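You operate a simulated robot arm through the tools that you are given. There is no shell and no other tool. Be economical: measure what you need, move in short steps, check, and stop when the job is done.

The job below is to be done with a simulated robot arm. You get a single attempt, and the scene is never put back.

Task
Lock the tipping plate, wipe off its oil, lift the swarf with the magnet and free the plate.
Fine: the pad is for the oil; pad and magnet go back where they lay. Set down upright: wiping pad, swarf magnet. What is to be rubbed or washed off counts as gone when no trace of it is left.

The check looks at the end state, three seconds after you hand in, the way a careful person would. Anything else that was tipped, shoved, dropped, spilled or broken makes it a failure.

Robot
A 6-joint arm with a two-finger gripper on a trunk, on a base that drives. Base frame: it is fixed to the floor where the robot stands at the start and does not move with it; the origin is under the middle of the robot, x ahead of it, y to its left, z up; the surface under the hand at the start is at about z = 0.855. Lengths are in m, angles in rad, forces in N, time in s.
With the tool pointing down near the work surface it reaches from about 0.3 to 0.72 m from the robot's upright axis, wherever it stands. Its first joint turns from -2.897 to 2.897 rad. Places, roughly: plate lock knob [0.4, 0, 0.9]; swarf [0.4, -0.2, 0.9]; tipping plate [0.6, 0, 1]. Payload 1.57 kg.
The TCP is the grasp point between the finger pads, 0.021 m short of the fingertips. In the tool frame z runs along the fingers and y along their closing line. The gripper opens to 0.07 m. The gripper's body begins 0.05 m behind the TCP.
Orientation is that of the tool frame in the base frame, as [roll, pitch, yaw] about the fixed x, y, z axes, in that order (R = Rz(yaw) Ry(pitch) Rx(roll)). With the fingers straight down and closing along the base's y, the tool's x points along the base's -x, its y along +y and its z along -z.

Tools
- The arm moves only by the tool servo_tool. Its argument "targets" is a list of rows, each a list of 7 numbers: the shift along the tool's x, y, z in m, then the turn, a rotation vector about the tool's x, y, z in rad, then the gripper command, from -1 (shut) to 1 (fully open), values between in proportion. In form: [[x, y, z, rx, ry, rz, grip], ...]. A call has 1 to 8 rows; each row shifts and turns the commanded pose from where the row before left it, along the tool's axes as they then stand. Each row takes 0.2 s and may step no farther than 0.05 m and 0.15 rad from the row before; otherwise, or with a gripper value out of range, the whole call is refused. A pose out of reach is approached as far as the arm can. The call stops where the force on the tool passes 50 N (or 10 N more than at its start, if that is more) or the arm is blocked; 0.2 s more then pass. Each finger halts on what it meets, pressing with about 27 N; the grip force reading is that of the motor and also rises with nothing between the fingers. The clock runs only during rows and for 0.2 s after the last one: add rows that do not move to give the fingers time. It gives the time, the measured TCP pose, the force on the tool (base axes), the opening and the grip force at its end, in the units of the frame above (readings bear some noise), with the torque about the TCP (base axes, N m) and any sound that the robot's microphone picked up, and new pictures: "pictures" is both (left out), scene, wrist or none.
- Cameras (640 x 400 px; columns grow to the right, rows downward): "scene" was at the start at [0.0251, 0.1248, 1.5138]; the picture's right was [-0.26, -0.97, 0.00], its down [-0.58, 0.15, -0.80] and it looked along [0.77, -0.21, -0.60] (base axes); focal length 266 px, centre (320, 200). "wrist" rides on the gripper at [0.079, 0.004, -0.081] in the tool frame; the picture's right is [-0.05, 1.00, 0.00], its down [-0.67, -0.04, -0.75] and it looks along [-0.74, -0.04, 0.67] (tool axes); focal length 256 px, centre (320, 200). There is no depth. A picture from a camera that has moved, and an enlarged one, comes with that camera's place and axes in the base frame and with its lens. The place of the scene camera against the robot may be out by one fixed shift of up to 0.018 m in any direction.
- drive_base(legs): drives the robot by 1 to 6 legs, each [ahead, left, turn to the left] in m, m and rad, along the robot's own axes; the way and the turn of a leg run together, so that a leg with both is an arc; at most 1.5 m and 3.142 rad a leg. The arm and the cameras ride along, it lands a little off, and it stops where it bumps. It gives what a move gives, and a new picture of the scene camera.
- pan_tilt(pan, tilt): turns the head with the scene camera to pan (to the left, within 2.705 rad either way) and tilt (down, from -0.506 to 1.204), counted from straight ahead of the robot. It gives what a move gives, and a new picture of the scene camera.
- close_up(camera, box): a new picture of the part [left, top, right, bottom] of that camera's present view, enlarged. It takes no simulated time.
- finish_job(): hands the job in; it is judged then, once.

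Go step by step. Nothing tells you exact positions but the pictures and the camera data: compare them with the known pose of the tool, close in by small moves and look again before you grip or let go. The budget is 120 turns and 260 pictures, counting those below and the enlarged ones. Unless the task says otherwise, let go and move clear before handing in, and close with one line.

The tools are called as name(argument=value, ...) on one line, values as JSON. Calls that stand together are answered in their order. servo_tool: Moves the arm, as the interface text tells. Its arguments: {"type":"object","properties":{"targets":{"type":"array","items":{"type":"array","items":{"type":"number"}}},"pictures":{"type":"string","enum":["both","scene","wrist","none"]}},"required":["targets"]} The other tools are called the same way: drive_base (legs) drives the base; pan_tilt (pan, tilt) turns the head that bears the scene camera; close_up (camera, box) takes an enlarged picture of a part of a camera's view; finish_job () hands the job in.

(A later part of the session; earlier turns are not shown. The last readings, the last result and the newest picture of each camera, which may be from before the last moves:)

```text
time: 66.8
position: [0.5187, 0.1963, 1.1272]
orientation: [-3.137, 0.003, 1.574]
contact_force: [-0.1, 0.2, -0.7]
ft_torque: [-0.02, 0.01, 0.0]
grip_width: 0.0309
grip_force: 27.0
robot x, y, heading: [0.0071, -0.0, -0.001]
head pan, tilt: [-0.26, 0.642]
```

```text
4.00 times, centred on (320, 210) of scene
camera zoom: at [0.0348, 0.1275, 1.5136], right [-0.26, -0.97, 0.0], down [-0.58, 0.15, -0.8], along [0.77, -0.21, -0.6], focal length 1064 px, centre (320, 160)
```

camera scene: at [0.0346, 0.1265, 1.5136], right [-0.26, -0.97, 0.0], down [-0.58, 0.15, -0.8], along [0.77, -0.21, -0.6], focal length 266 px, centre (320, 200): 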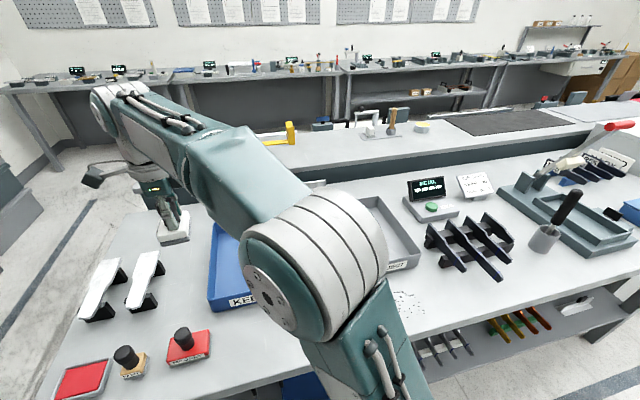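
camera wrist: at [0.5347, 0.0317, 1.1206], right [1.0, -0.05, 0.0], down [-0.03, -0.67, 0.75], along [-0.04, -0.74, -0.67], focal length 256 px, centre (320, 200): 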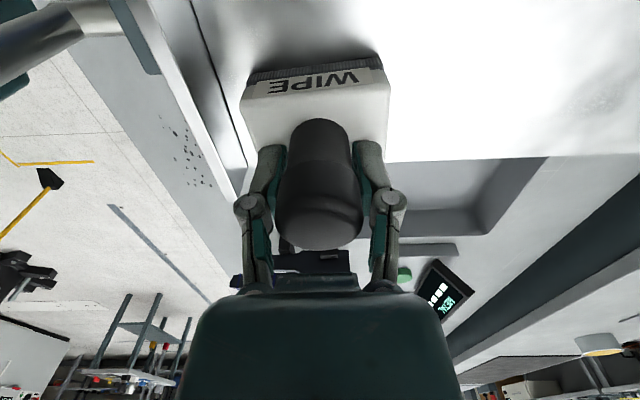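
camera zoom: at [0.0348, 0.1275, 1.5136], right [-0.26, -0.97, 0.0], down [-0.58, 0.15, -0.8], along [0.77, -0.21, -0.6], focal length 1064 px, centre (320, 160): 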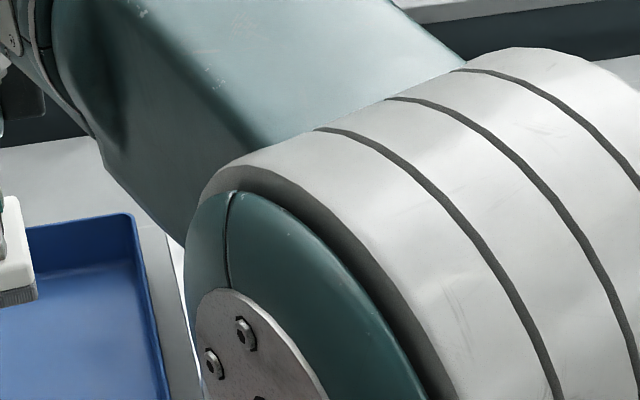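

servo_tool(targets=[[0, 0, -0.045, 0, 0, 0, -1], [0, 0, -0.045, 0, 0, 0, -1], [0, 0, -0.03, 0, 0, 0, -1], [-0.048, 0, 0, 0, 0, 0, -1], [-0.048, 0, 0, 0, 0, 0, -1], [-0.048, 0, 0, 0, 0, 0, -1], [-0.048, 0, 0, 0, 0, 0, -1], [-0.048, 0, 0, 0, 0, 0, -1]], pictures="wrist")

servo_tool(targets=[[-0.048, 0, 0, 0, 0, 0, -1], [-0.048, 0, 0, 0, 0, 0, -1], [-0.048, 0, 0, 0, 0, 0, -1], [-0.048, 0, 0, 0, 0, 0, -1], [-0.048, 0, 0, 0, 0, 0, -1]], pictures="scene")

close_up(camera="scene", box=[260, 165, 370, 260])

```text
time: 68.6
position: [0.5216, -0.0469, 1.2456]
orientation: [-3.137, -0.001, 1.576]
contact_force: [-0.1, -0.8, -0.7]
ft_torque: [0.02, 0.02, 0.01]
grip_width: 0.0306
grip_force: 27.3
robot x, y, heading: [0.0073, -0.0079, -0.002]
head pan, tilt: [-0.26, 0.642]
camera wrist: at [0.5264, 0.0311, 1.3284], right [1.0, -0.05, 0.0], down [-0.03, -0.67, 0.74], along [-0.04, -0.74, -0.67], focal length 256 px, centre (320, 200)
```

wrist: 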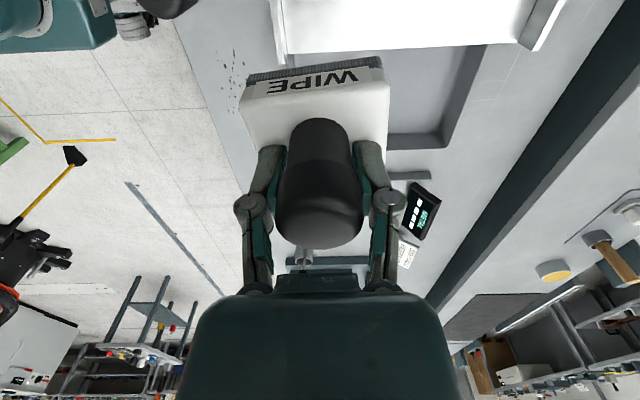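

```text
time: 69.8
position: [0.5236, -0.2882, 1.2483]
orientation: [-3.139, -0.002, 1.576]
contact_force: [-0.8, 0.0, -1.0]
ft_torque: [0.02, -0.03, 0.0]
grip_width: 0.0306
grip_force: 26.9
robot x, y, heading: [0.0057, 0.0002, -0.0]
head pan, tilt: [-0.26, 0.642]
camera scene: at [0.0351, 0.1209, 1.5141], right [-0.26, -0.97, 0.0], down [-0.58, 0.16, -0.8], along [0.77, -0.21, -0.6], focal length 266 px, centre (320, 200)
```

scene: 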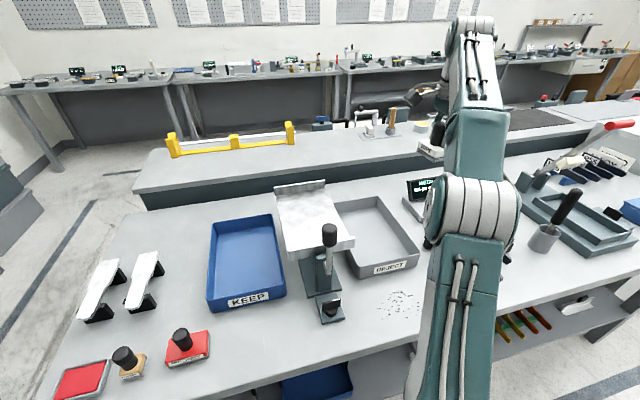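

```text
4.21 times, centred on (315, 212) of scene
camera zoom: at [0.0351, 0.1209, 1.5141], right [-0.26, -0.97, 0.0], down [-0.58, 0.16, -0.8], along [0.77, -0.21, -0.6], focal length 1121 px, centre (341, 147)
```

zoom: 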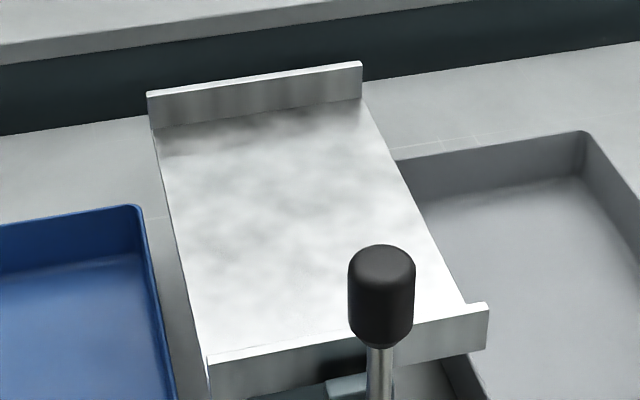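

close_up(camera="scene", box=[280, 185, 340, 225])

pan_tilt(pan=-0.05, tilt=0.8)

```text
10.00 times, centred on (310, 205) of scene
camera zoom: at [0.0351, 0.1209, 1.5141], right [-0.26, -0.97, 0.0], down [-0.58, 0.16, -0.8], along [0.77, -0.21, -0.6], focal length 2661 px, centre (420, 150)
```

zoom: 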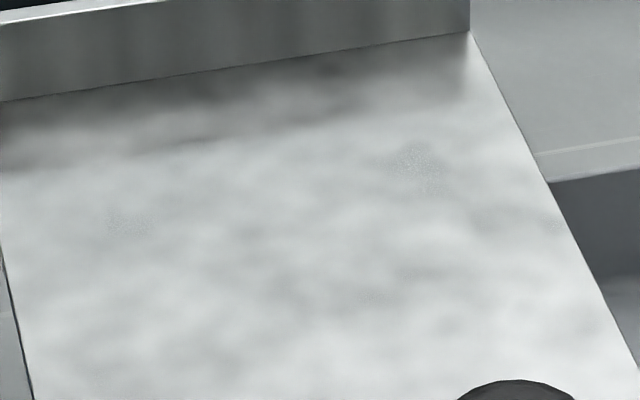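

```text
time: 70.6
position: [0.5232, -0.2865, 1.2491]
orientation: [-3.139, 0.0, 1.574]
contact_force: [-0.3, -0.2, -0.5]
ft_torque: [0.03, 0.04, 0.02]
grip_width: 0.0309
grip_force: 26.8
robot x, y, heading: [0.0087, 0.0022, -0.001]
head pan, tilt: [-0.051, 0.799]
camera scene: at [0.0315, 0.1412, 1.5008], right [-0.05, -1.0, 0.0], down [-0.72, 0.04, -0.7], along [0.7, -0.04, -0.72], focal length 266 px, centre (320, 200)
```

scene: 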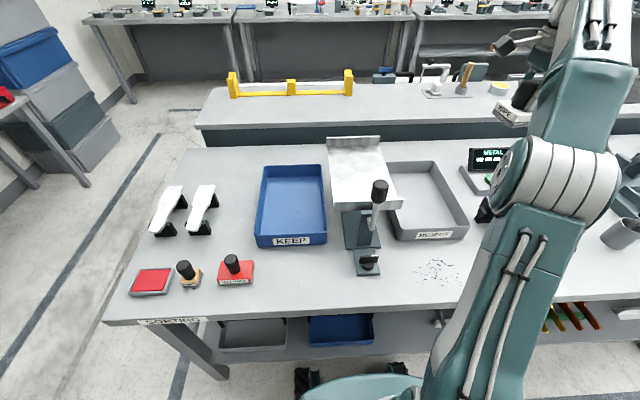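

Small stippled specks of oil remain near (0.70,−0.06), (0.70,0.04) and (0.64,−0.03). I go back for more rubbing.

servo_tool(targets=[[0.046, 0.018, 0, 0, 0, 0, -1], [0.046, 0.018, 0, 0, 0, 0, -1], [0.046, 0.018, 0, 0, 0, 0, -1], [0.046, 0.018, 0, 0, 0, 0, -1], [0.046, 0.018, 0, 0, 0, 0, -1], [0, 0.02, 0.04, 0, 0, 0, -1], [0, 0, 0.05, 0, 0, 0, -1], [0, 0, 0.05, 0, 0, 0, -1]], pictures="none")

servo_tool(targets=[[0, 0, 0.05, 0, 0, 0, -1], [0, 0, 0.014, 0, 0, 0, -1], [0, 0, 0.006, 0, 0, 0, -1]], pictures="none")

```text
time: 72.4
position: [0.6276, -0.054, 1.1062]
orientation: [-3.14, 0.0, 1.575]
contact_force: [0.1, -0.2, -0.8]
ft_torque: [-0.01, -0.01, -0.01]
grip_width: 0.0307
grip_force: 27.1
out of reach, approached as far as the arm can: row 5
robot x, y, heading: [0.0076, -0.0019, -0.006]
head pan, tilt: [-0.051, 0.799]
```

```text
time: 73.2
position: [0.6257, -0.0558, 1.0374]
orientation: [3.137, 0.002, 1.574]
contact_force: [-4.5, -0.6, 26.9]
ft_torque: [0.58, 0.22, 0.02]
grip_width: 0.0308
grip_force: 27.4
robot x, y, heading: [0.0084, 0.0024, -0.002]
head pan, tilt: [-0.051, 0.799]
```

servo_tool(targets=[[0, 0.025, -0.001, 0, 0, 0, -1], [0, 0.025, 0, 0, 0, 0, -1], [0, 0.025, 0, 0, 0, 0, -1], [0, -0.025, 0, 0, 0, 0, -1], [0, -0.025, 0, 0, 0, 0, -1], [0, 0.025, 0, 0, 0, 0, -1], [0, 0.025, 0, 0, 0, 0, -1]], pictures="none")

servo_tool(targets=[[0, -0.025, 0, 0, 0, 0, -1], [0, -0.025, 0, 0, 0, 0, -1], [0, -0.025, 0, 0, 0, 0, -1], [0, -0.025, 0, 0, 0, 0, -1], [0, 0, -0.012, 0, 0, 0, -1], [0.03, 0, 0, 0, 0, 0, -1], [0, 0, 0.012, 0, 0, 0, -1]], pictures="wrist")

```text
time: 74.8
position: [0.7006, -0.0557, 1.0383]
orientation: [3.141, 0.001, 1.573]
contact_force: [-8.2, -0.4, 31.7]
ft_torque: [0.25, 0.26, 0.02]
grip_width: 0.0306
grip_force: 26.6
robot x, y, heading: [0.0095, 0.003, 0.002]
head pan, tilt: [-0.051, 0.799]
```

```text
time: 76.4
position: [0.6024, -0.0242, 1.0391]
orientation: [3.137, 0.002, 1.575]
contact_force: [-2.9, 1.1, 28.9]
ft_torque: [0.14, 0.35, -0.14]
grip_width: 0.0305
grip_force: 27.1
robot x, y, heading: [0.0106, -0.0004, -0.005]
head pan, tilt: [-0.051, 0.799]
camera wrist: at [0.6061, 0.0544, 1.1211], right [1.0, -0.05, 0.0], down [-0.04, -0.67, 0.75], along [-0.03, -0.74, -0.67], focal length 256 px, centre (320, 200)
```

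wrist: 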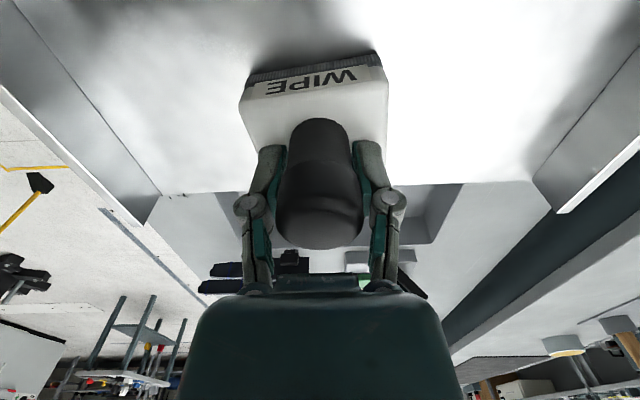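

Reaches x=0.70 at this height. Next strips: y≈−0.024, then 0.015 and 0.045.

servo_tool(targets=[[0, 0.025, -0.001, 0, 0, 0, -1], [0, 0.025, 0, 0, 0, 0, -1], [0, 0.025, 0, 0, 0, 0, -1], [0, 0.022, 0, 0, 0, 0, -1], [0, -0.025, 0, 0, 0, 0, -1], [0, -0.025, 0, 0, 0, 0, -1], [0, 0.025, 0, 0, 0, 0, -1], [0, 0.025, 0, 0, 0, 0, -1]], pictures="none")

servo_tool(targets=[[0, 0, -0.012, 0, 0, 0, -1], [0.038, 0, 0, 0, 0, 0, -1], [0, 0, 0.012, 0, 0, 0, -1], [0, -0.025, 0, 0, 0, 0, -1], [0, -0.025, 0, 0, 0, 0, -1], [0, -0.025, 0, 0, 0, 0, -1], [0, -0.025, 0, 0, 0, 0, -1], [0, -0.025, 0, 0, 0, 0, -1]], pictures="none")

servo_tool(targets=[[0, -0.025, 0, 0, 0, 0, -1], [0, -0.02, 0, 0, 0, 0, -1], [0, 0.025, 0, 0, 0, 0, -1], [0, 0.025, 0, 0, 0, 0, -1], [0, 0.025, 0, 0, 0, 0, -1], [0, 0.025, 0, 0, 0, 0, -1], [0, 0.025, 0, 0, 0, 0, -1], [0, 0.025, 0, 0, 0, 0, -1]], pictures="wrist")

```text
time: 78.2
position: [0.6981, -0.0245, 1.0397]
orientation: [3.142, 0.002, 1.574]
contact_force: [-10.5, -1.2, 27.0]
ft_torque: [0.13, 0.18, 0.06]
grip_width: 0.0306
grip_force: 27.4
robot x, y, heading: [0.0071, 0.0001, -0.003]
head pan, tilt: [-0.051, 0.799]
```

```text
time: 80.0
position: [0.5757, 0.0123, 1.0389]
orientation: [3.135, 0.0, 1.573]
contact_force: [13.1, -1.2, 46.0]
ft_torque: [-0.44, 0.23, 0.07]
grip_width: 0.0307
grip_force: 26.9
robot x, y, heading: [0.0087, 0.003, -0.004]
head pan, tilt: [-0.051, 0.799]
```

```text
time: 81.8
position: [0.6779, 0.0117, 1.0395]
orientation: [3.139, 0.003, 1.575]
contact_force: [-9.9, 0.5, 35.5]
ft_torque: [-0.18, 0.36, -0.07]
grip_width: 0.0305
grip_force: 27.0
robot x, y, heading: [0.0106, -0.002, 0.001]
head pan, tilt: [-0.051, 0.799]
camera wrist: at [0.6821, 0.0904, 1.1214], right [1.0, -0.05, 0.0], down [-0.03, -0.67, 0.75], along [-0.03, -0.74, -0.67], focal length 256 px, centre (320, 200)
```

wrist: 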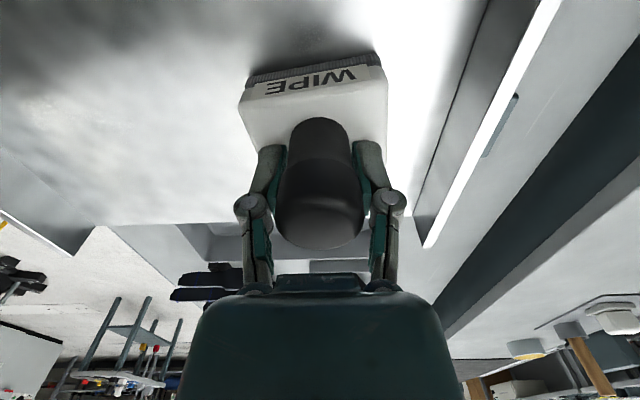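

servo_tool(targets=[[0, 0.022, -0.003, 0, 0, 0, -1], [0, 0, -0.012, 0, 0, 0, -1], [0.033, 0, 0, 0, 0, 0, -1], [0, 0, 0.012, 0, 0, 0, -1], [0, -0.025, 0.001, 0, 0, 0, -1], [0, -0.025, 0, 0, 0, 0, -1], [0, 0.025, 0, 0, 0, 0, -1], [0, 0.025, 0, 0, 0, 0, -1]], pictures="none")

servo_tool(targets=[[0, -0.025, 0, 0, 0, 0, -1], [0, -0.025, 0, 0, 0, 0, -1], [0, -0.025, 0, 0, 0, 0, -1], [0, -0.025, 0, 0, 0, 0, -1], [0, -0.025, 0, 0, 0, 0, -1], [0, -0.025, 0, 0, 0, 0, -1], [0, -0.02, 0, 0, 0, 0, -1]], pictures="none")

servo_tool(targets=[[0, 0, -0.012, 0, 0, 0, -1], [-0.045, 0, 0, 0, 0, 0, -1], [-0.035, 0, 0, 0, 0, 0, -1], [0, 0, 0.012, 0, 0, 0, -1], [0, 0.025, 0, 0, 0, 0, -1], [0, 0.025, 0, 0, 0, 0, -1], [0, 0.025, 0, 0, 0, 0, -1], [0, 0.025, 0, 0, 0, 0, -1]], pictures="wrist")

```text
time: 83.6
position: [0.7001, 0.0465, 1.0398]
orientation: [-3.14, 0.0, 1.573]
contact_force: [-2.8, 0.7, 13.1]
ft_torque: [-0.26, 0.2, -0.06]
grip_width: 0.0307
grip_force: 26.6
robot x, y, heading: [0.0105, 0.0002, -0.003]
head pan, tilt: [-0.051, 0.799]
```

```text
time: 85.2
position: [0.5304, 0.0456, 1.039]
orientation: [-3.138, 0.0, 1.574]
contact_force: [2.8, -1.4, 15.8]
ft_torque: [-0.35, -0.08, 0.0]
grip_width: 0.0304
grip_force: 27.2
robot x, y, heading: [0.0068, 0.0007, -0.003]
head pan, tilt: [-0.051, 0.799]
```

```text
time: 87.0
position: [0.6309, -0.0354, 1.0392]
orientation: [-3.14, 0.003, 1.573]
contact_force: [-4.4, -0.6, 10.7]
ft_torque: [0.4, -0.05, 0.15]
grip_width: 0.0305
grip_force: 27.1
robot x, y, heading: [0.0057, -0.0036, -0.003]
head pan, tilt: [-0.051, 0.799]
camera wrist: at [0.6361, 0.0433, 1.1215], right [1.0, -0.05, 0.0], down [-0.03, -0.67, 0.75], along [-0.04, -0.74, -0.67], focal length 256 px, centre (320, 200)
```

wrist: 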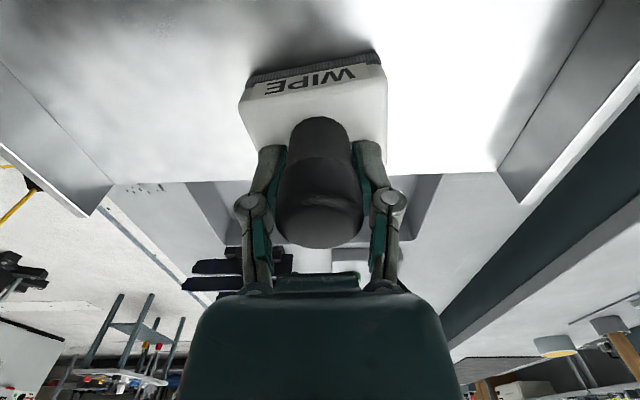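

Now I lift the pad, swing it to the right and inspect the plate.

servo_tool(targets=[[0, 0, -0.045, 0, 0, 0, -1], [0, -0.02, -0.045, 0, 0, 0, -1], [-0.04, -0.02, -0.02, 0, 0, 0, -1], [-0.045, -0.01, -0.01, 0, 0, 0, -1], [-0.045, -0.01, -0.01, 0, 0, 0, -1], [-0.048, 0, 0, 0, 0, 0, -1], [-0.048, 0, 0, 0, 0, 0, -1]], pictures="none")

close_up(camera="scene", box=[320, 130, 410, 215])

close_up(camera="scene", box=[325, 140, 385, 180])

close_up(camera="scene", box=[335, 175, 395, 215])

```text
time: 88.6
position: [0.5718, -0.2648, 1.1655]
orientation: [-3.137, -0.002, 1.575]
contact_force: [0.2, 0.3, -0.4]
ft_torque: [0.03, -0.01, 0.01]
grip_width: 0.0303
grip_force: 26.5
robot x, y, heading: [0.0062, -0.0016, 0.001]
head pan, tilt: [-0.051, 0.799]
```

```text
4.71 times, centred on (365, 172) of scene
camera zoom: at [0.0316, 0.1397, 1.5009], right [-0.05, -1.0, 0.0], down [-0.72, 0.04, -0.7], along [0.7, -0.03, -0.72], focal length 1252 px, centre (108, 329)
```

zoom: 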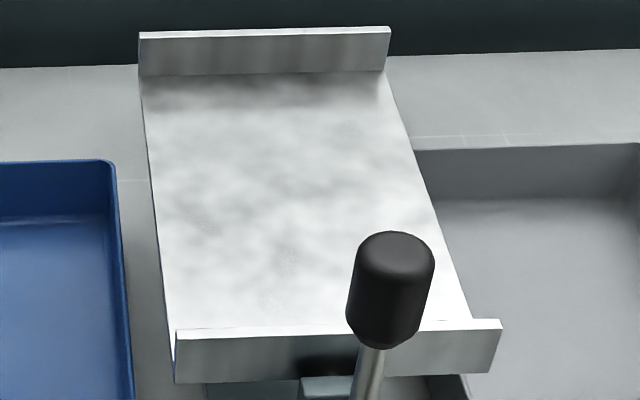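

```text
10.00 times, centred on (355, 160) of scene
camera zoom: at [0.0316, 0.1397, 1.5009], right [-0.05, -1.0, 0.0], down [-0.72, 0.04, -0.7], along [0.7, -0.03, -0.72], focal length 2661 px, centre (-30, 600)
```

zoom: 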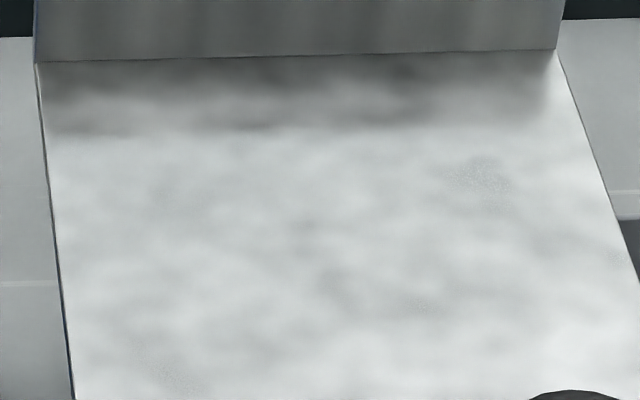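

```text
10.00 times, centred on (365, 195) of scene
camera zoom: at [0.0316, 0.1397, 1.5009], right [-0.05, -1.0, 0.0], down [-0.72, 0.04, -0.7], along [0.7, -0.03, -0.72], focal length 2661 px, centre (-130, 250)
```

zoom: 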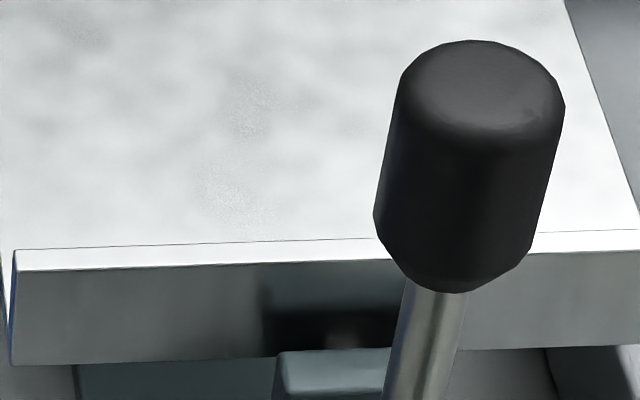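

pan_tilt(pan=-0.26, tilt=0.642)

close_up(camera="scene", box=[280, 185, 340, 225])

```text
time: 89.3
position: [0.5715, -0.2628, 1.1661]
orientation: [-3.139, 0.002, 1.574]
contact_force: [0.2, -0.8, -0.5]
ft_torque: [0.02, 0.02, -0.01]
grip_width: 0.0304
grip_force: 27.2
robot x, y, heading: [0.0084, -0.0013, -0.003]
head pan, tilt: [-0.26, 0.642]
camera scene: at [0.0352, 0.1232, 1.5139], right [-0.26, -0.97, 0.0], down [-0.58, 0.15, -0.8], along [0.77, -0.21, -0.6], focal length 266 px, centre (320, 200)
```

scene: 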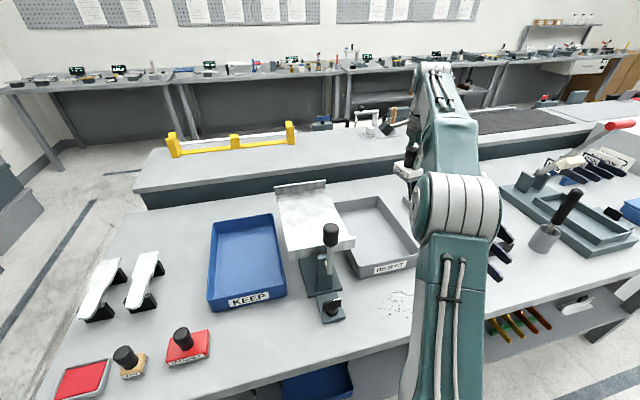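

```text
10.00 times, centred on (310, 205) of scene
camera zoom: at [0.0352, 0.1232, 1.5139], right [-0.26, -0.97, 0.0], down [-0.58, 0.15, -0.8], along [0.77, -0.21, -0.6], focal length 2661 px, centre (420, 150)
```

zoom: 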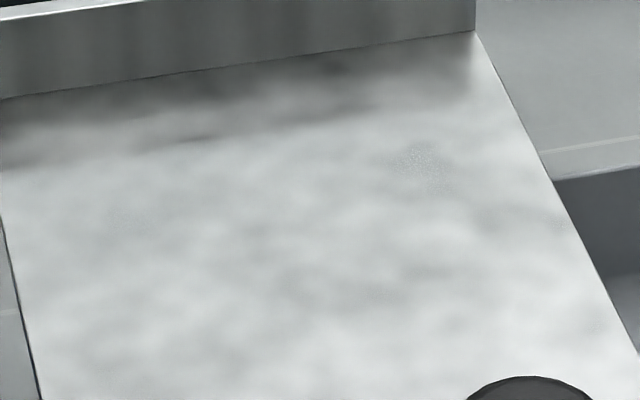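

A speckle patch at about (0.69,−0.045) persists while the others faded; I rub there specifically.

servo_tool(targets=[[0.045, 0.01, 0, 0, 0, 0, -1], [0.045, 0.01, 0, 0, 0, 0, -1], [0.045, 0.015, 0, 0, 0, 0, -1], [0.045, 0.015, 0, 0, 0, 0, -1], [0.041, 0.02, 0, 0, 0, 0, -1], [0, 0.02, 0.045, 0, 0, 0, -1], [0, 0, 0.045, 0, 0, 0, -1], [0, 0, 0.03, 0, 0, 0, -1]], pictures="none")

servo_tool(targets=[[0, 0, 0.008, 0, 0, 0, -1], [0, 0.01, 0, 0, 0, 0, -1], [0, 0.015, 0, 0, 0, 0, -1], [0, 0.015, 0, 0, 0, 0, -1], [0, -0.02, 0, 0, 0, 0, -1], [0, -0.02, 0, 0, 0, 0, -1], [0, 0.02, 0, 0, 0, 0, -1], [0, 0.02, 0, 0, 0, 0, -1]], pictures="none")

servo_tool(targets=[[0, -0.02, 0, 0, 0, 0, -1], [0, -0.02, 0, 0, 0, 0, -1], [0, 0.02, 0, 0, 0, 0, -1], [0, 0.02, 0, 0, 0, 0, -1], [0, -0.03, 0, 0, 0, 0, -1], [0, -0.03, 0, 0, 0, 0, -1], [0, -0.03, 0, 0, 0, 0, -1], [0, -0.03, 0, 0, 0, 0, -1]], pictures="wrist")

close_up(camera="wrist", box=[380, 0, 640, 180])

```text
time: 91.1
position: [0.6612, -0.0393, 1.0478]
orientation: [-3.141, 0.002, 1.574]
contact_force: [0.4, -0.3, -0.7]
ft_torque: [-0.01, -0.03, 0.0]
grip_width: 0.0301
grip_force: 26.8
robot x, y, heading: [0.0081, -0.0001, -0.003]
head pan, tilt: [-0.26, 0.642]
```

```text
time: 92.9
position: [0.7011, -0.0391, 1.0391]
orientation: [-3.138, 0.001, 1.574]
contact_force: [-2.2, -0.2, 8.9]
ft_torque: [0.34, -0.02, 0.09]
grip_width: 0.0303
grip_force: 26.8
robot x, y, heading: [0.0099, -0.0023, -0.001]
head pan, tilt: [-0.26, 0.642]
```

```text
time: 94.7
position: [0.5793, -0.0403, 1.0408]
orientation: [-3.139, 0.004, 1.574]
contact_force: [0.8, -0.8, -0.9]
ft_torque: [0.01, 0.03, -0.03]
grip_width: 0.0303
grip_force: 27.0
robot x, y, heading: [0.0058, 0.0008, 0.001]
head pan, tilt: [-0.26, 0.642]
camera wrist: at [0.5849, 0.0382, 1.1227], right [1.0, -0.05, 0.0], down [-0.03, -0.67, 0.75], along [-0.04, -0.74, -0.67], focal length 256 px, centre (320, 200)
```

wrist: 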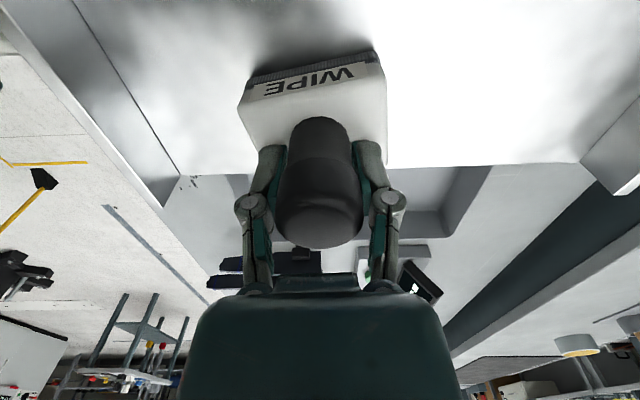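

```text
2.22 times, centred on (510, 90) of wrist
camera zoom: at [0.5849, 0.0382, 1.1227], right [1.0, -0.05, 0.0], down [-0.03, -0.67, 0.75], along [-0.04, -0.74, -0.67], focal length 569 px, centre (-102, 444)
```

zoom: 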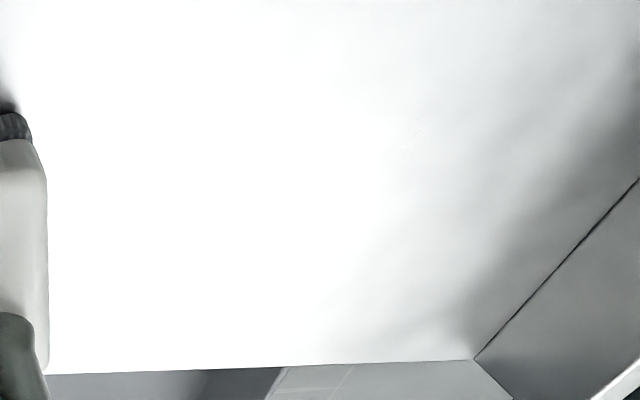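

Very faint traces remain, so I do a systematic set of firm long strokes over the whole area.

servo_tool(targets=[[-0.015, -0.025, 0, 0, 0, 0, -1], [0, -0.024, 0, 0, 0, 0, -1], [0, 0, 0.005, 0, 0, 0, -1], [0, 0.0425, 0, 0, 0, 0, -1], [0, 0.0425, 0, 0, 0, 0, -1], [0, 0.0425, 0, 0, 0, 0, -1], [0, 0.0425, 0, 0, 0, 0, -1], [0, 0, 0, 0, 0, 0, -1]], pictures="none")

servo_tool(targets=[[0, -0.0425, 0, 0, 0, 0, -1], [0, -0.0425, 0, 0, 0, 0, -1], [0, -0.0425, 0, 0, 0, 0, -1], [0, -0.0425, 0, 0, 0, 0, -1], [0, 0, -0.01, 0, 0, 0, -1], [0.02, 0, 0, 0, 0, 0, -1], [0, 0, 0.01, 0, 0, 0, -1]], pictures="none")

```text
time: 96.5
position: [0.7007, -0.0539, 1.0376]
orientation: [3.141, 0.002, 1.575]
contact_force: [-3.8, -0.9, 28.3]
ft_torque: [0.33, 0.21, -0.06]
grip_width: 0.0303
grip_force: 27.3
robot x, y, heading: [0.0059, 0.0001, -0.005]
head pan, tilt: [-0.26, 0.642]
```

```text
time: 98.1
position: [0.5315, -0.0334, 1.0396]
orientation: [3.14, 0.003, 1.574]
contact_force: [-3.2, -0.8, 30.1]
ft_torque: [0.18, 0.4, -0.05]
grip_width: 0.0303
grip_force: 26.8
robot x, y, heading: [0.0056, -0.0007, -0.001]
head pan, tilt: [-0.26, 0.642]
```

servo_tool(targets=[[0, 0.0425, 0, 0, 0, 0, -1], [0, 0.0425, 0, 0, 0, 0, -1], [0, 0.0425, 0, 0, 0, 0, -1], [0, 0.0425, 0, 0, 0, 0, -1], [0, 0, -0.01, 0, 0, 0, -1], [0.02, 0, 0, 0, 0, 0, -1], [0, 0, 0.0095, 0, 0, 0, -1]], pictures="none")

servo_tool(targets=[[0, -0.0425, 0, 0, 0, 0, -1], [0, -0.0425, 0, 0, 0, 0, -1], [0, -0.0425, 0, 0, 0, 0, -1], [0, -0.0425, 0, 0, 0, 0, -1], [0, 0, -0.01, 0, 0, 0, -1], [0.02, 0, 0, 0, 0, 0, -1], [0, 0, 0.0095, 0, 0, 0, -1]], pictures="none")

servo_tool(targets=[[0, 0.0425, 0, 0, 0, 0, -1], [0, 0.0425, 0, 0, 0, 0, -1], [0, 0.0425, 0, 0, 0, 0, -1], [0, 0.0425, 0, 0, 0, 0, -1], [0, 0, -0.01, 0, 0, 0, -1], [0.02, 0, 0, 0, 0, 0, -1], [0, 0, 0.0095, 0, 0, 0, -1]], pictures="wrist")

```text
time: 99.7
position: [0.7011, -0.0141, 1.0386]
orientation: [3.136, 0.001, 1.574]
contact_force: [2.4, 0.7, 32.8]
ft_torque: [0.12, 0.32, -0.17]
grip_width: 0.0305
grip_force: 26.9
robot x, y, heading: [0.01, 0.0007, -0.001]
head pan, tilt: [-0.26, 0.642]
```

```text
time: 101.3
position: [0.5294, 0.0079, 1.039]
orientation: [3.139, 0.001, 1.575]
contact_force: [-5.5, 0.2, 28.2]
ft_torque: [-0.11, 0.41, -0.08]
grip_width: 0.0303
grip_force: 26.7
robot x, y, heading: [0.0101, -0.0034, -0.002]
head pan, tilt: [-0.26, 0.642]
```

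```text
time: 102.9
position: [0.702, 0.0273, 1.0405]
orientation: [3.136, 0.004, 1.576]
contact_force: [4.6, 0.8, 20.6]
ft_torque: [-0.46, 0.28, 0.06]
grip_width: 0.0305
grip_force: 27.1
robot x, y, heading: [0.0109, -0.0026, -0.005]
head pan, tilt: [-0.26, 0.642]
camera wrist: at [0.7061, 0.1059, 1.1218], right [1.0, -0.05, 0.0], down [-0.04, -0.67, 0.75], along [-0.03, -0.74, -0.67], focal length 256 px, centre (320, 200)
```

wrist: 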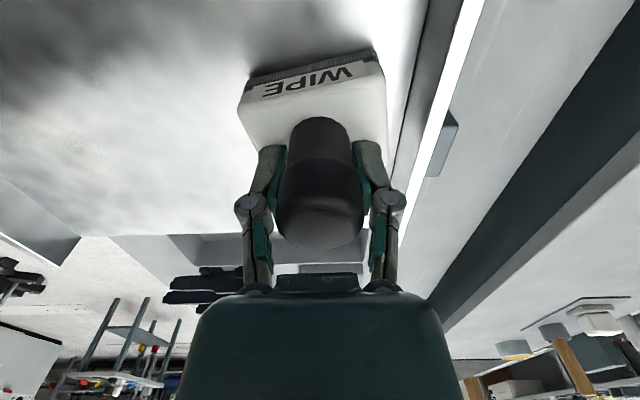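

Continuing: remaining strips and then back across.

servo_tool(targets=[[0, -0.0425, 0, 0, 0, 0, -1], [0, -0.0425, 0, 0, 0, 0, -1], [0, -0.0425, 0, 0, 0, 0, -1], [0, -0.0425, 0, 0, 0, 0, -1], [0, 0, -0.01, 0, 0, 0, -1], [0.02, 0, 0, 0, 0, 0, -1], [0, 0, 0.0095, 0, 0, 0, -1]], pictures="none")

servo_tool(targets=[[0, 0.0425, 0, 0, 0, 0, -1], [0, 0.0425, 0, 0, 0, 0, -1], [0, 0.0425, 0, 0, 0, 0, -1], [0, 0.0425, 0, 0, 0, 0, -1], [0, -0.03, 0, 0, 0, 0, -1], [0, -0.03, 0, 0, 0, 0, -1], [0, 0.03, 0, 0, 0, 0, -1], [0, 0.03, 0, 0, 0, 0, -1]], pictures="none")

servo_tool(targets=[[0, 0, -0.01, 0, 0, 0, -1], [-0.03, 0, 0, 0, 0, 0, -1], [0, 0, 0.0105, 0, 0, 0, -1], [0, -0.0425, 0, 0, 0, 0, -1], [0, -0.0425, 0, 0, 0, 0, -1], [0, 0.0425, 0, 0, 0, 0, -1], [0, 0.0425, 0, 0, 0, 0, -1]], pictures="none")

servo_tool(targets=[[0, 0, -0.01, 0, 0, 0, -1], [-0.03, 0, 0, 0, 0, 0, -1], [0, 0, 0.01, 0, 0, 0, -1], [0, -0.0425, 0, 0, 0, 0, -1], [0, -0.0425, 0, 0, 0, 0, -1], [0, 0.0425, 0, 0, 0, 0, -1], [0, 0.0425, 0, 0, 0, 0, -1]], pictures="none")

servo_tool(targets=[[0, 0, -0.01, 0, 0, 0, -1], [-0.03, 0, 0, 0, 0, 0, -1], [0, 0, 0.01, 0, 0, 0, -1], [0, -0.0425, 0, 0, 0, 0, -1], [0, -0.0425, 0, 0, 0, 0, -1], [0, 0.0425, 0, 0, 0, 0, -1], [0, 0.0425, 0, 0, 0, 0, -1]], pictures="none")

```text
time: 104.5
position: [0.5304, 0.0467, 1.0394]
orientation: [-3.14, 0.002, 1.574]
contact_force: [-2.7, -0.1, 15.5]
ft_torque: [-0.3, 0.35, -0.07]
grip_width: 0.0304
grip_force: 26.6
robot x, y, heading: [0.0076, 0.0019, 0.0]
head pan, tilt: [-0.26, 0.642]
```

```text
time: 106.3
position: [0.6982, 0.0445, 1.0379]
orientation: [3.138, 0.001, 1.576]
contact_force: [-8.4, 1.8, 31.9]
ft_torque: [-0.57, 0.46, -0.16]
grip_width: 0.03
grip_force: 27.0
robot x, y, heading: [0.0069, -0.0008, -0.002]
head pan, tilt: [-0.26, 0.642]
```

```text
time: 107.9
position: [0.6997, 0.0145, 1.0395]
orientation: [3.139, 0.003, 1.576]
contact_force: [-8.7, -0.2, 31.4]
ft_torque: [-0.12, 0.46, -0.04]
grip_width: 0.0305
grip_force: 26.7
robot x, y, heading: [0.009, 0.0006, -0.003]
head pan, tilt: [-0.26, 0.642]
```

```text
time: 109.5
position: [0.7011, -0.0133, 1.0401]
orientation: [3.14, 0.002, 1.574]
contact_force: [-7.7, 1.0, 27.5]
ft_torque: [0.47, 0.23, 0.08]
grip_width: 0.0303
grip_force: 27.1
robot x, y, heading: [0.0085, 0.0008, 0.002]
head pan, tilt: [-0.26, 0.642]
```

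```text
time: 111.1
position: [0.6987, -0.0444, 1.0399]
orientation: [3.14, 0.001, 1.575]
contact_force: [-6.5, -0.3, 23.7]
ft_torque: [0.47, 0.21, 0.11]
grip_width: 0.0301
grip_force: 27.0
robot x, y, heading: [0.0118, -0.0013, -0.003]
head pan, tilt: [-0.26, 0.642]
```

Lift, swing right and inspect again with the same view.

servo_tool(targets=[[0, -0.03, -0.03, 0, 0, 0, -1], [0, -0.04, -0.03, 0, 0, 0, -1], [-0.02, -0.03, -0.03, 0, 0, 0, -1], [-0.04, -0.01, -0.02, 0, 0, 0, -1], [-0.045, -0.01, -0.01, 0, 0, 0, -1], [-0.045, -0.01, 0, 0, 0, 0, -1], [-0.048, 0, 0, 0, 0, 0, -1], [-0.03, 0, 0, 0, 0, 0, -1]], pictures="none")

close_up(camera="scene", box=[280, 185, 340, 225])

close_up(camera="scene", box=[295, 215, 355, 255])

```text
time: 112.9
position: [0.5745, -0.274, 1.157]
orientation: [-3.137, -0.001, 1.576]
contact_force: [-0.1, -0.4, -0.4]
ft_torque: [0.0, 0.02, -0.01]
grip_width: 0.0301
grip_force: 27.1
robot x, y, heading: [0.006, -0.001, -0.002]
head pan, tilt: [-0.26, 0.642]
```

```text
10.00 times, centred on (310, 205) of scene
camera zoom: at [0.0352, 0.1222, 1.514], right [-0.26, -0.97, 0.0], down [-0.58, 0.16, -0.8], along [0.77, -0.21, -0.6], focal length 2661 px, centre (420, 150)
```

zoom: 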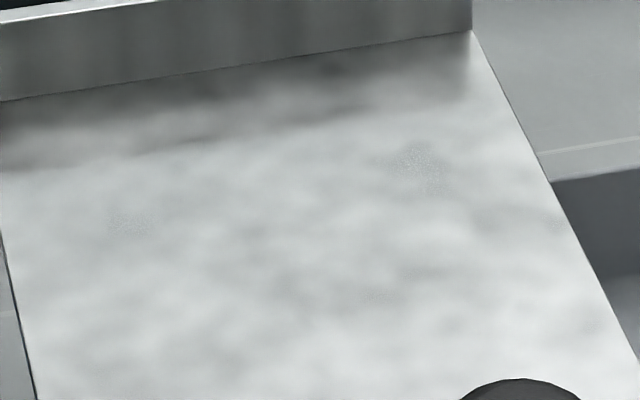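

```text
10.00 times, centred on (325, 235) of scene
camera zoom: at [0.0352, 0.1222, 1.514], right [-0.26, -0.97, 0.0], down [-0.58, 0.16, -0.8], along [0.77, -0.21, -0.6], focal length 2661 px, centre (270, -150)
```

zoom: 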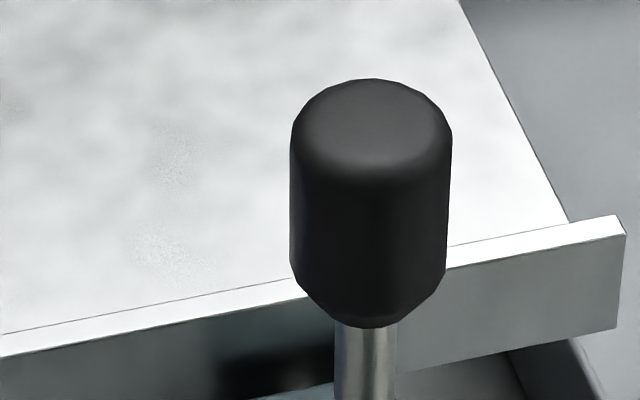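

The same grain pattern is unchanged by heavy rubbing, so it's the metal's own texture; the oil is gone as far as I can see. I carry the pad back to its place, above the crank.

servo_tool(targets=[[0, 0, -0.045, 0, 0, 0, -1], [0, 0, -0.045, 0, 0, 0, -1], [0.048, 0, 0, 0, 0, 0, -1], [0.048, 0, 0, 0, 0, 0, -1], [0.048, 0, 0, 0, 0, 0, -1], [0.048, 0, 0, 0, 0, 0, -1], [0.048, 0, 0, 0, 0, 0, -1], [0.048, 0, 0, 0, 0, 0, -1]], pictures="none")

servo_tool(targets=[[0.048, 0, 0, 0, 0, 0, -1], [0.048, 0, 0, 0, 0, 0, -1], [0.048, 0, 0, 0, 0, 0, -1], [0.038, 0, 0, 0, 0, 0, -1], [0, 0, 0, 0, 0, -0.15, -1], [0, 0, 0, 0, 0, -0.15, -1], [0, 0, 0, 0, 0, -0.15, -1], [0, 0, 0, 0, 0, -0.15, -1]], pictures="none")

servo_tool(targets=[[0, 0, 0, 0, 0, -0.15, -1], [0, 0, 0, 0, 0, -0.15, -1], [0, 0, 0, 0, 0, -0.15, -1], [0, 0, 0, 0, 0, -0.15, -1], [0, 0, 0, 0, 0, -0.15, -1], [0, 0, 0, 0, 0, -0.15, -1], [0, 0, 0, 0, 0, -0.05, -1]], pictures="none")

```text
time: 114.7
position: [0.5558, 0.0241, 1.2301]
orientation: [-3.139, 0.001, 1.575]
contact_force: [0.5, 0.7, -1.4]
ft_torque: [0.0, -0.01, 0.0]
grip_width: 0.0303
grip_force: 26.6
out of reach, approached as far as the arm can: row 2
robot x, y, heading: [0.0031, -0.0048, -0.0]
head pan, tilt: [-0.26, 0.642]
```

```text
time: 116.5
position: [0.5537, 0.206, 1.2319]
orientation: [-3.138, 0.001, 2.179]
contact_force: [0.2, 0.4, -1.4]
ft_torque: [-0.01, 0.0, -0.02]
grip_width: 0.0303
grip_force: 26.9
robot x, y, heading: [0.006, -0.0014, -0.001]
head pan, tilt: [-0.26, 0.642]
```

```text
time: 118.1
position: [0.5543, 0.2072, 1.231]
orientation: [-3.14, -0.002, 3.125]
contact_force: [0.7, 0.5, -0.5]
ft_torque: [0.0, -0.02, -0.04]
grip_width: 0.0301
grip_force: 27.1
robot x, y, heading: [0.008, 0.0014, 0.002]
head pan, tilt: [-0.26, 0.642]
```

servo_tool(targets=[[0.046, -0.0025, 0, 0, 0, 0, -1], [0.046, -0.0025, 0, 0, 0, 0, -1], [0.046, -0.0025, 0.02, 0, 0, 0, -1], [0.046, -0.0025, 0.02, 0, 0, 0, -1], [0, 0, 0, 0, 0, 0, -1]], pictures="wrist")

close_up(camera="wrist", box=[100, 100, 300, 300])

```text
refused: row 3 steps farther than a row can; nothing moved
```

```text
2.00 times, centred on (200, 200) of wrist
camera zoom: at [0.4755, 0.212, 1.3145], right [0.07, 1.0, 0.0], down [0.67, -0.04, 0.74], along [0.74, -0.05, -0.67], focal length 512 px, centre (560, 200)
```

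zoom: 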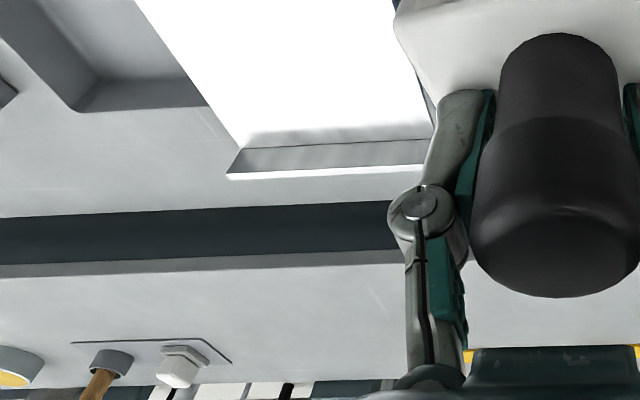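

servo_tool(targets=[[0.046, -0.0025, 0, 0, 0, 0, -1], [0.046, -0.0025, 0, 0, 0, 0, -1], [0.046, -0.0025, 0, 0, 0, 0, -1], [0.046, -0.0025, 0, 0, 0, 0, -1], [0, 0, 0.045, 0, 0, 0, -1], [0, 0, 0, 0, 0, 0, -1]], pictures="wrist")

close_up(camera="wrist", box=[80, 120, 280, 300])

```text
time: 119.5
position: [0.3691, 0.2004, 1.189]
orientation: [-3.14, -0.004, 3.123]
contact_force: [1.0, 0.4, -1.0]
ft_torque: [-0.03, 0.01, 0.0]
grip_width: 0.0301
grip_force: 26.6
robot x, y, heading: [0.0096, 0.0021, -0.001]
head pan, tilt: [-0.26, 0.642]
camera wrist: at [0.2903, 0.2062, 1.2715], right [0.07, 1.0, 0.0], down [0.67, -0.05, 0.74], along [0.74, -0.05, -0.67], focal length 256 px, centre (320, 200)
```

wrist: 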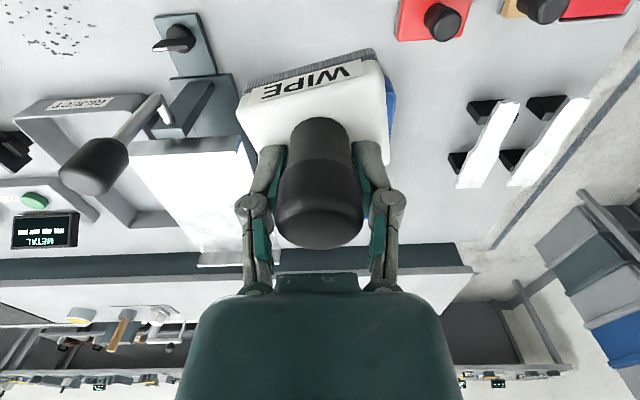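

```text
2.22 times, centred on (180, 210) of wrist
camera zoom: at [0.2903, 0.2062, 1.2715], right [0.07, 1.0, 0.0], down [0.67, -0.05, 0.74], along [0.74, -0.05, -0.67], focal length 569 px, centre (631, 178)
```

zoom: 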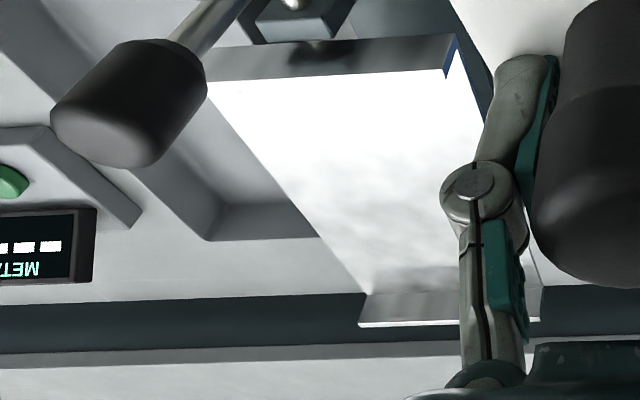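

close_up(camera="wrist", box=[160, 30, 480, 230])

```text
2.00 times, centred on (320, 130) of wrist
camera zoom: at [0.2903, 0.2062, 1.2715], right [0.07, 1.0, 0.0], down [0.67, -0.05, 0.74], along [0.74, -0.05, -0.67], focal length 512 px, centre (320, 340)
```

zoom: 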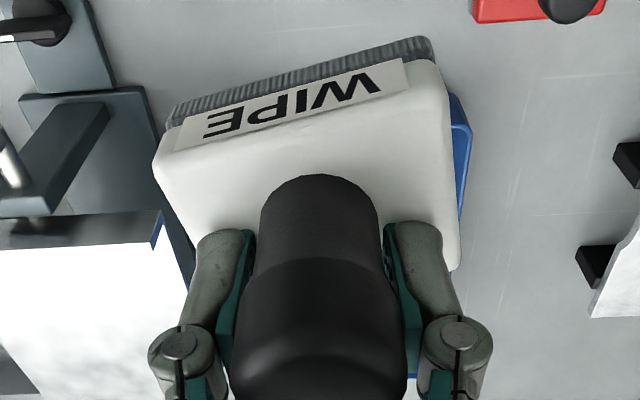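

servo_tool(targets=[[0, -0.004, 0.045, 0, 0, 0.11, -1], [0, 0, 0.045, 0, 0, 0.1, -1], [0, 0, 0.045, 0, 0, 0, -1], [0, 0, 0.045, 0, 0, 0, -1], [0, 0, 0.045, 0, 0, 0, -1], [0, 0, 0.03, 0, 0, 0, -1], [0, 0, 0, 0, 0, 0, -1]], pictures="both")

close_up(camera="wrist", box=[160, 30, 480, 230])

```text
time: 121.1
position: [0.3698, 0.1965, 0.9352]
orientation: [-3.139, -0.002, 2.914]
contact_force: [0.0, 0.3, -1.2]
ft_torque: [0.02, -0.03, 0.0]
grip_width: 0.0301
grip_force: 26.9
robot x, y, heading: [0.0078, 0.0005, -0.004]
head pan, tilt: [-0.26, 0.642]
camera scene: at [0.0343, 0.1262, 1.5137], right [-0.26, -0.97, 0.0], down [-0.58, 0.15, -0.8], along [0.77, -0.21, -0.6], focal length 266 px, centre (320, 200)
camera wrist: at [0.2938, 0.218, 1.017], right [0.28, 0.96, 0.0], down [0.64, -0.18, 0.74], along [0.71, -0.21, -0.67], focal length 256 px, centre (320, 200)
```

scene: 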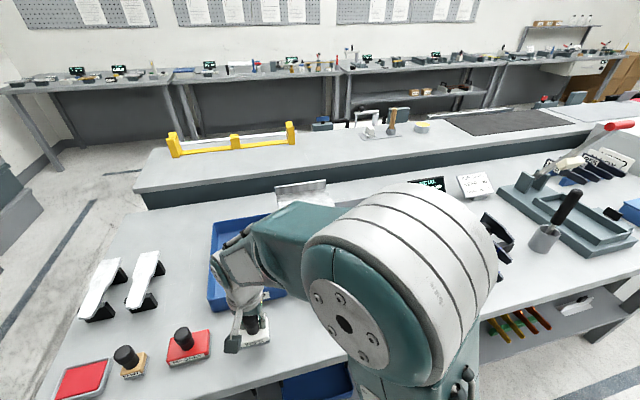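
wrist: 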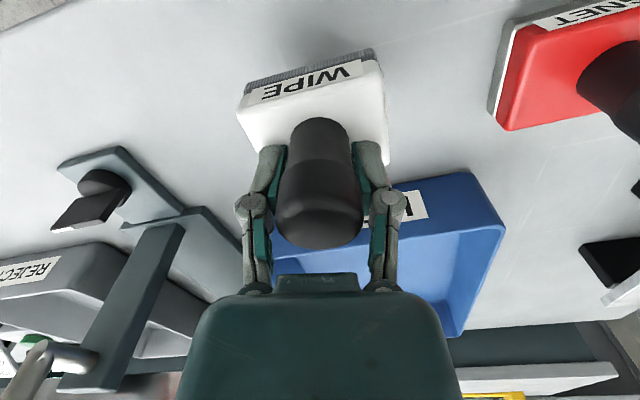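

```text
2.00 times, centred on (320, 130) of wrist
camera zoom: at [0.2938, 0.218, 1.017], right [0.28, 0.96, 0.0], down [0.64, -0.18, 0.74], along [0.71, -0.21, -0.67], focal length 512 px, centre (320, 340)
```

zoom: 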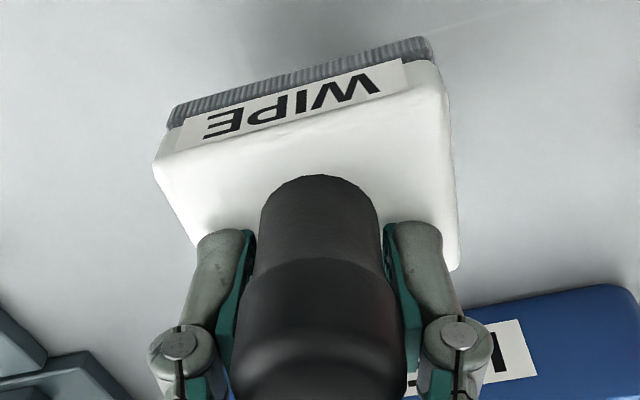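

servo_tool(targets=[[0.001, 0, 0.02, 0, 0, 0, -1], [0, 0, 0.005, 0, 0, 0, -1], [0, 0, 0.002, 0, 0, 0, -1]], pictures="none")

```text
time: 121.9
position: [0.369, 0.1959, 0.9054]
orientation: [-3.141, -0.003, 2.915]
contact_force: [-0.2, -0.4, -1.4]
ft_torque: [0.02, 0.0, -0.03]
grip_width: 0.03
grip_force: 26.7
robot x, y, heading: [0.0072, 0.0007, -0.005]
head pan, tilt: [-0.26, 0.642]
```

servo_tool(targets=[[0, 0, 0.002, 0, 0, 0, -1], [0, 0, 0, 0, 0, 0, -1]], pictures="none")

```text
time: 122.5
position: [0.3692, 0.1962, 0.9033]
orientation: [-3.141, -0.005, 2.916]
contact_force: [0.0, -0.5, -0.1]
ft_torque: [0.0, 0.02, -0.04]
grip_width: 0.0302
grip_force: 27.2
robot x, y, heading: [0.008, -0.0017, 0.0]
head pan, tilt: [-0.26, 0.642]
```

servo_tool(targets=[[0, 0, 0.0015, 0, 0, 0, -1], [0, 0, 0, 0, 0, 0, -1]], pictures="wrist")

```text
time: 123.1
position: [0.3672, 0.1963, 0.9005]
orientation: [-3.139, -0.005, 2.917]
contact_force: [0.4, 1.0, -1.0]
ft_torque: [-0.02, -0.02, -0.01]
grip_width: 0.0304
grip_force: 26.7
robot x, y, heading: [0.011, -0.0019, -0.003]
head pan, tilt: [-0.26, 0.642]
camera wrist: at [0.2925, 0.2174, 0.9843], right [0.28, 0.96, 0.0], down [0.64, -0.18, 0.74], along [0.71, -0.21, -0.67], focal length 256 px, centre (320, 200)
```

wrist: 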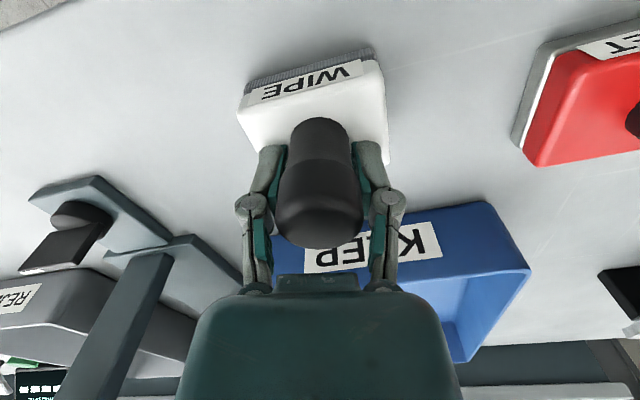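

servo_tool(targets=[[0, 0, 0.002, 0, 0, 0, -1], [0, 0, 0, 0, 0, 0, -1]], pictures="none")

servo_tool(targets=[[0, 0, 0.001, 0, 0, 0, -1], [0, 0, 0, 0, 0, 0, -1]], pictures="none")

```text
time: 123.7
position: [0.3669, 0.1965, 0.8993]
orientation: [-3.14, -0.004, 2.915]
contact_force: [0.1, -0.4, 3.0]
ft_torque: [-0.15, -0.06, -0.04]
grip_width: 0.0303
grip_force: 26.9
robot x, y, heading: [0.0083, -0.0011, -0.004]
head pan, tilt: [-0.26, 0.642]
```

```text
time: 124.3
position: [0.3674, 0.197, 0.9006]
orientation: [3.14, -0.001, 2.914]
contact_force: [-2.0, -2.4, 22.7]
ft_torque: [-0.19, -0.35, -0.02]
grip_width: 0.0302
grip_force: 27.3
robot x, y, heading: [0.0075, 0.0012, 0.0]
head pan, tilt: [-0.26, 0.642]
```

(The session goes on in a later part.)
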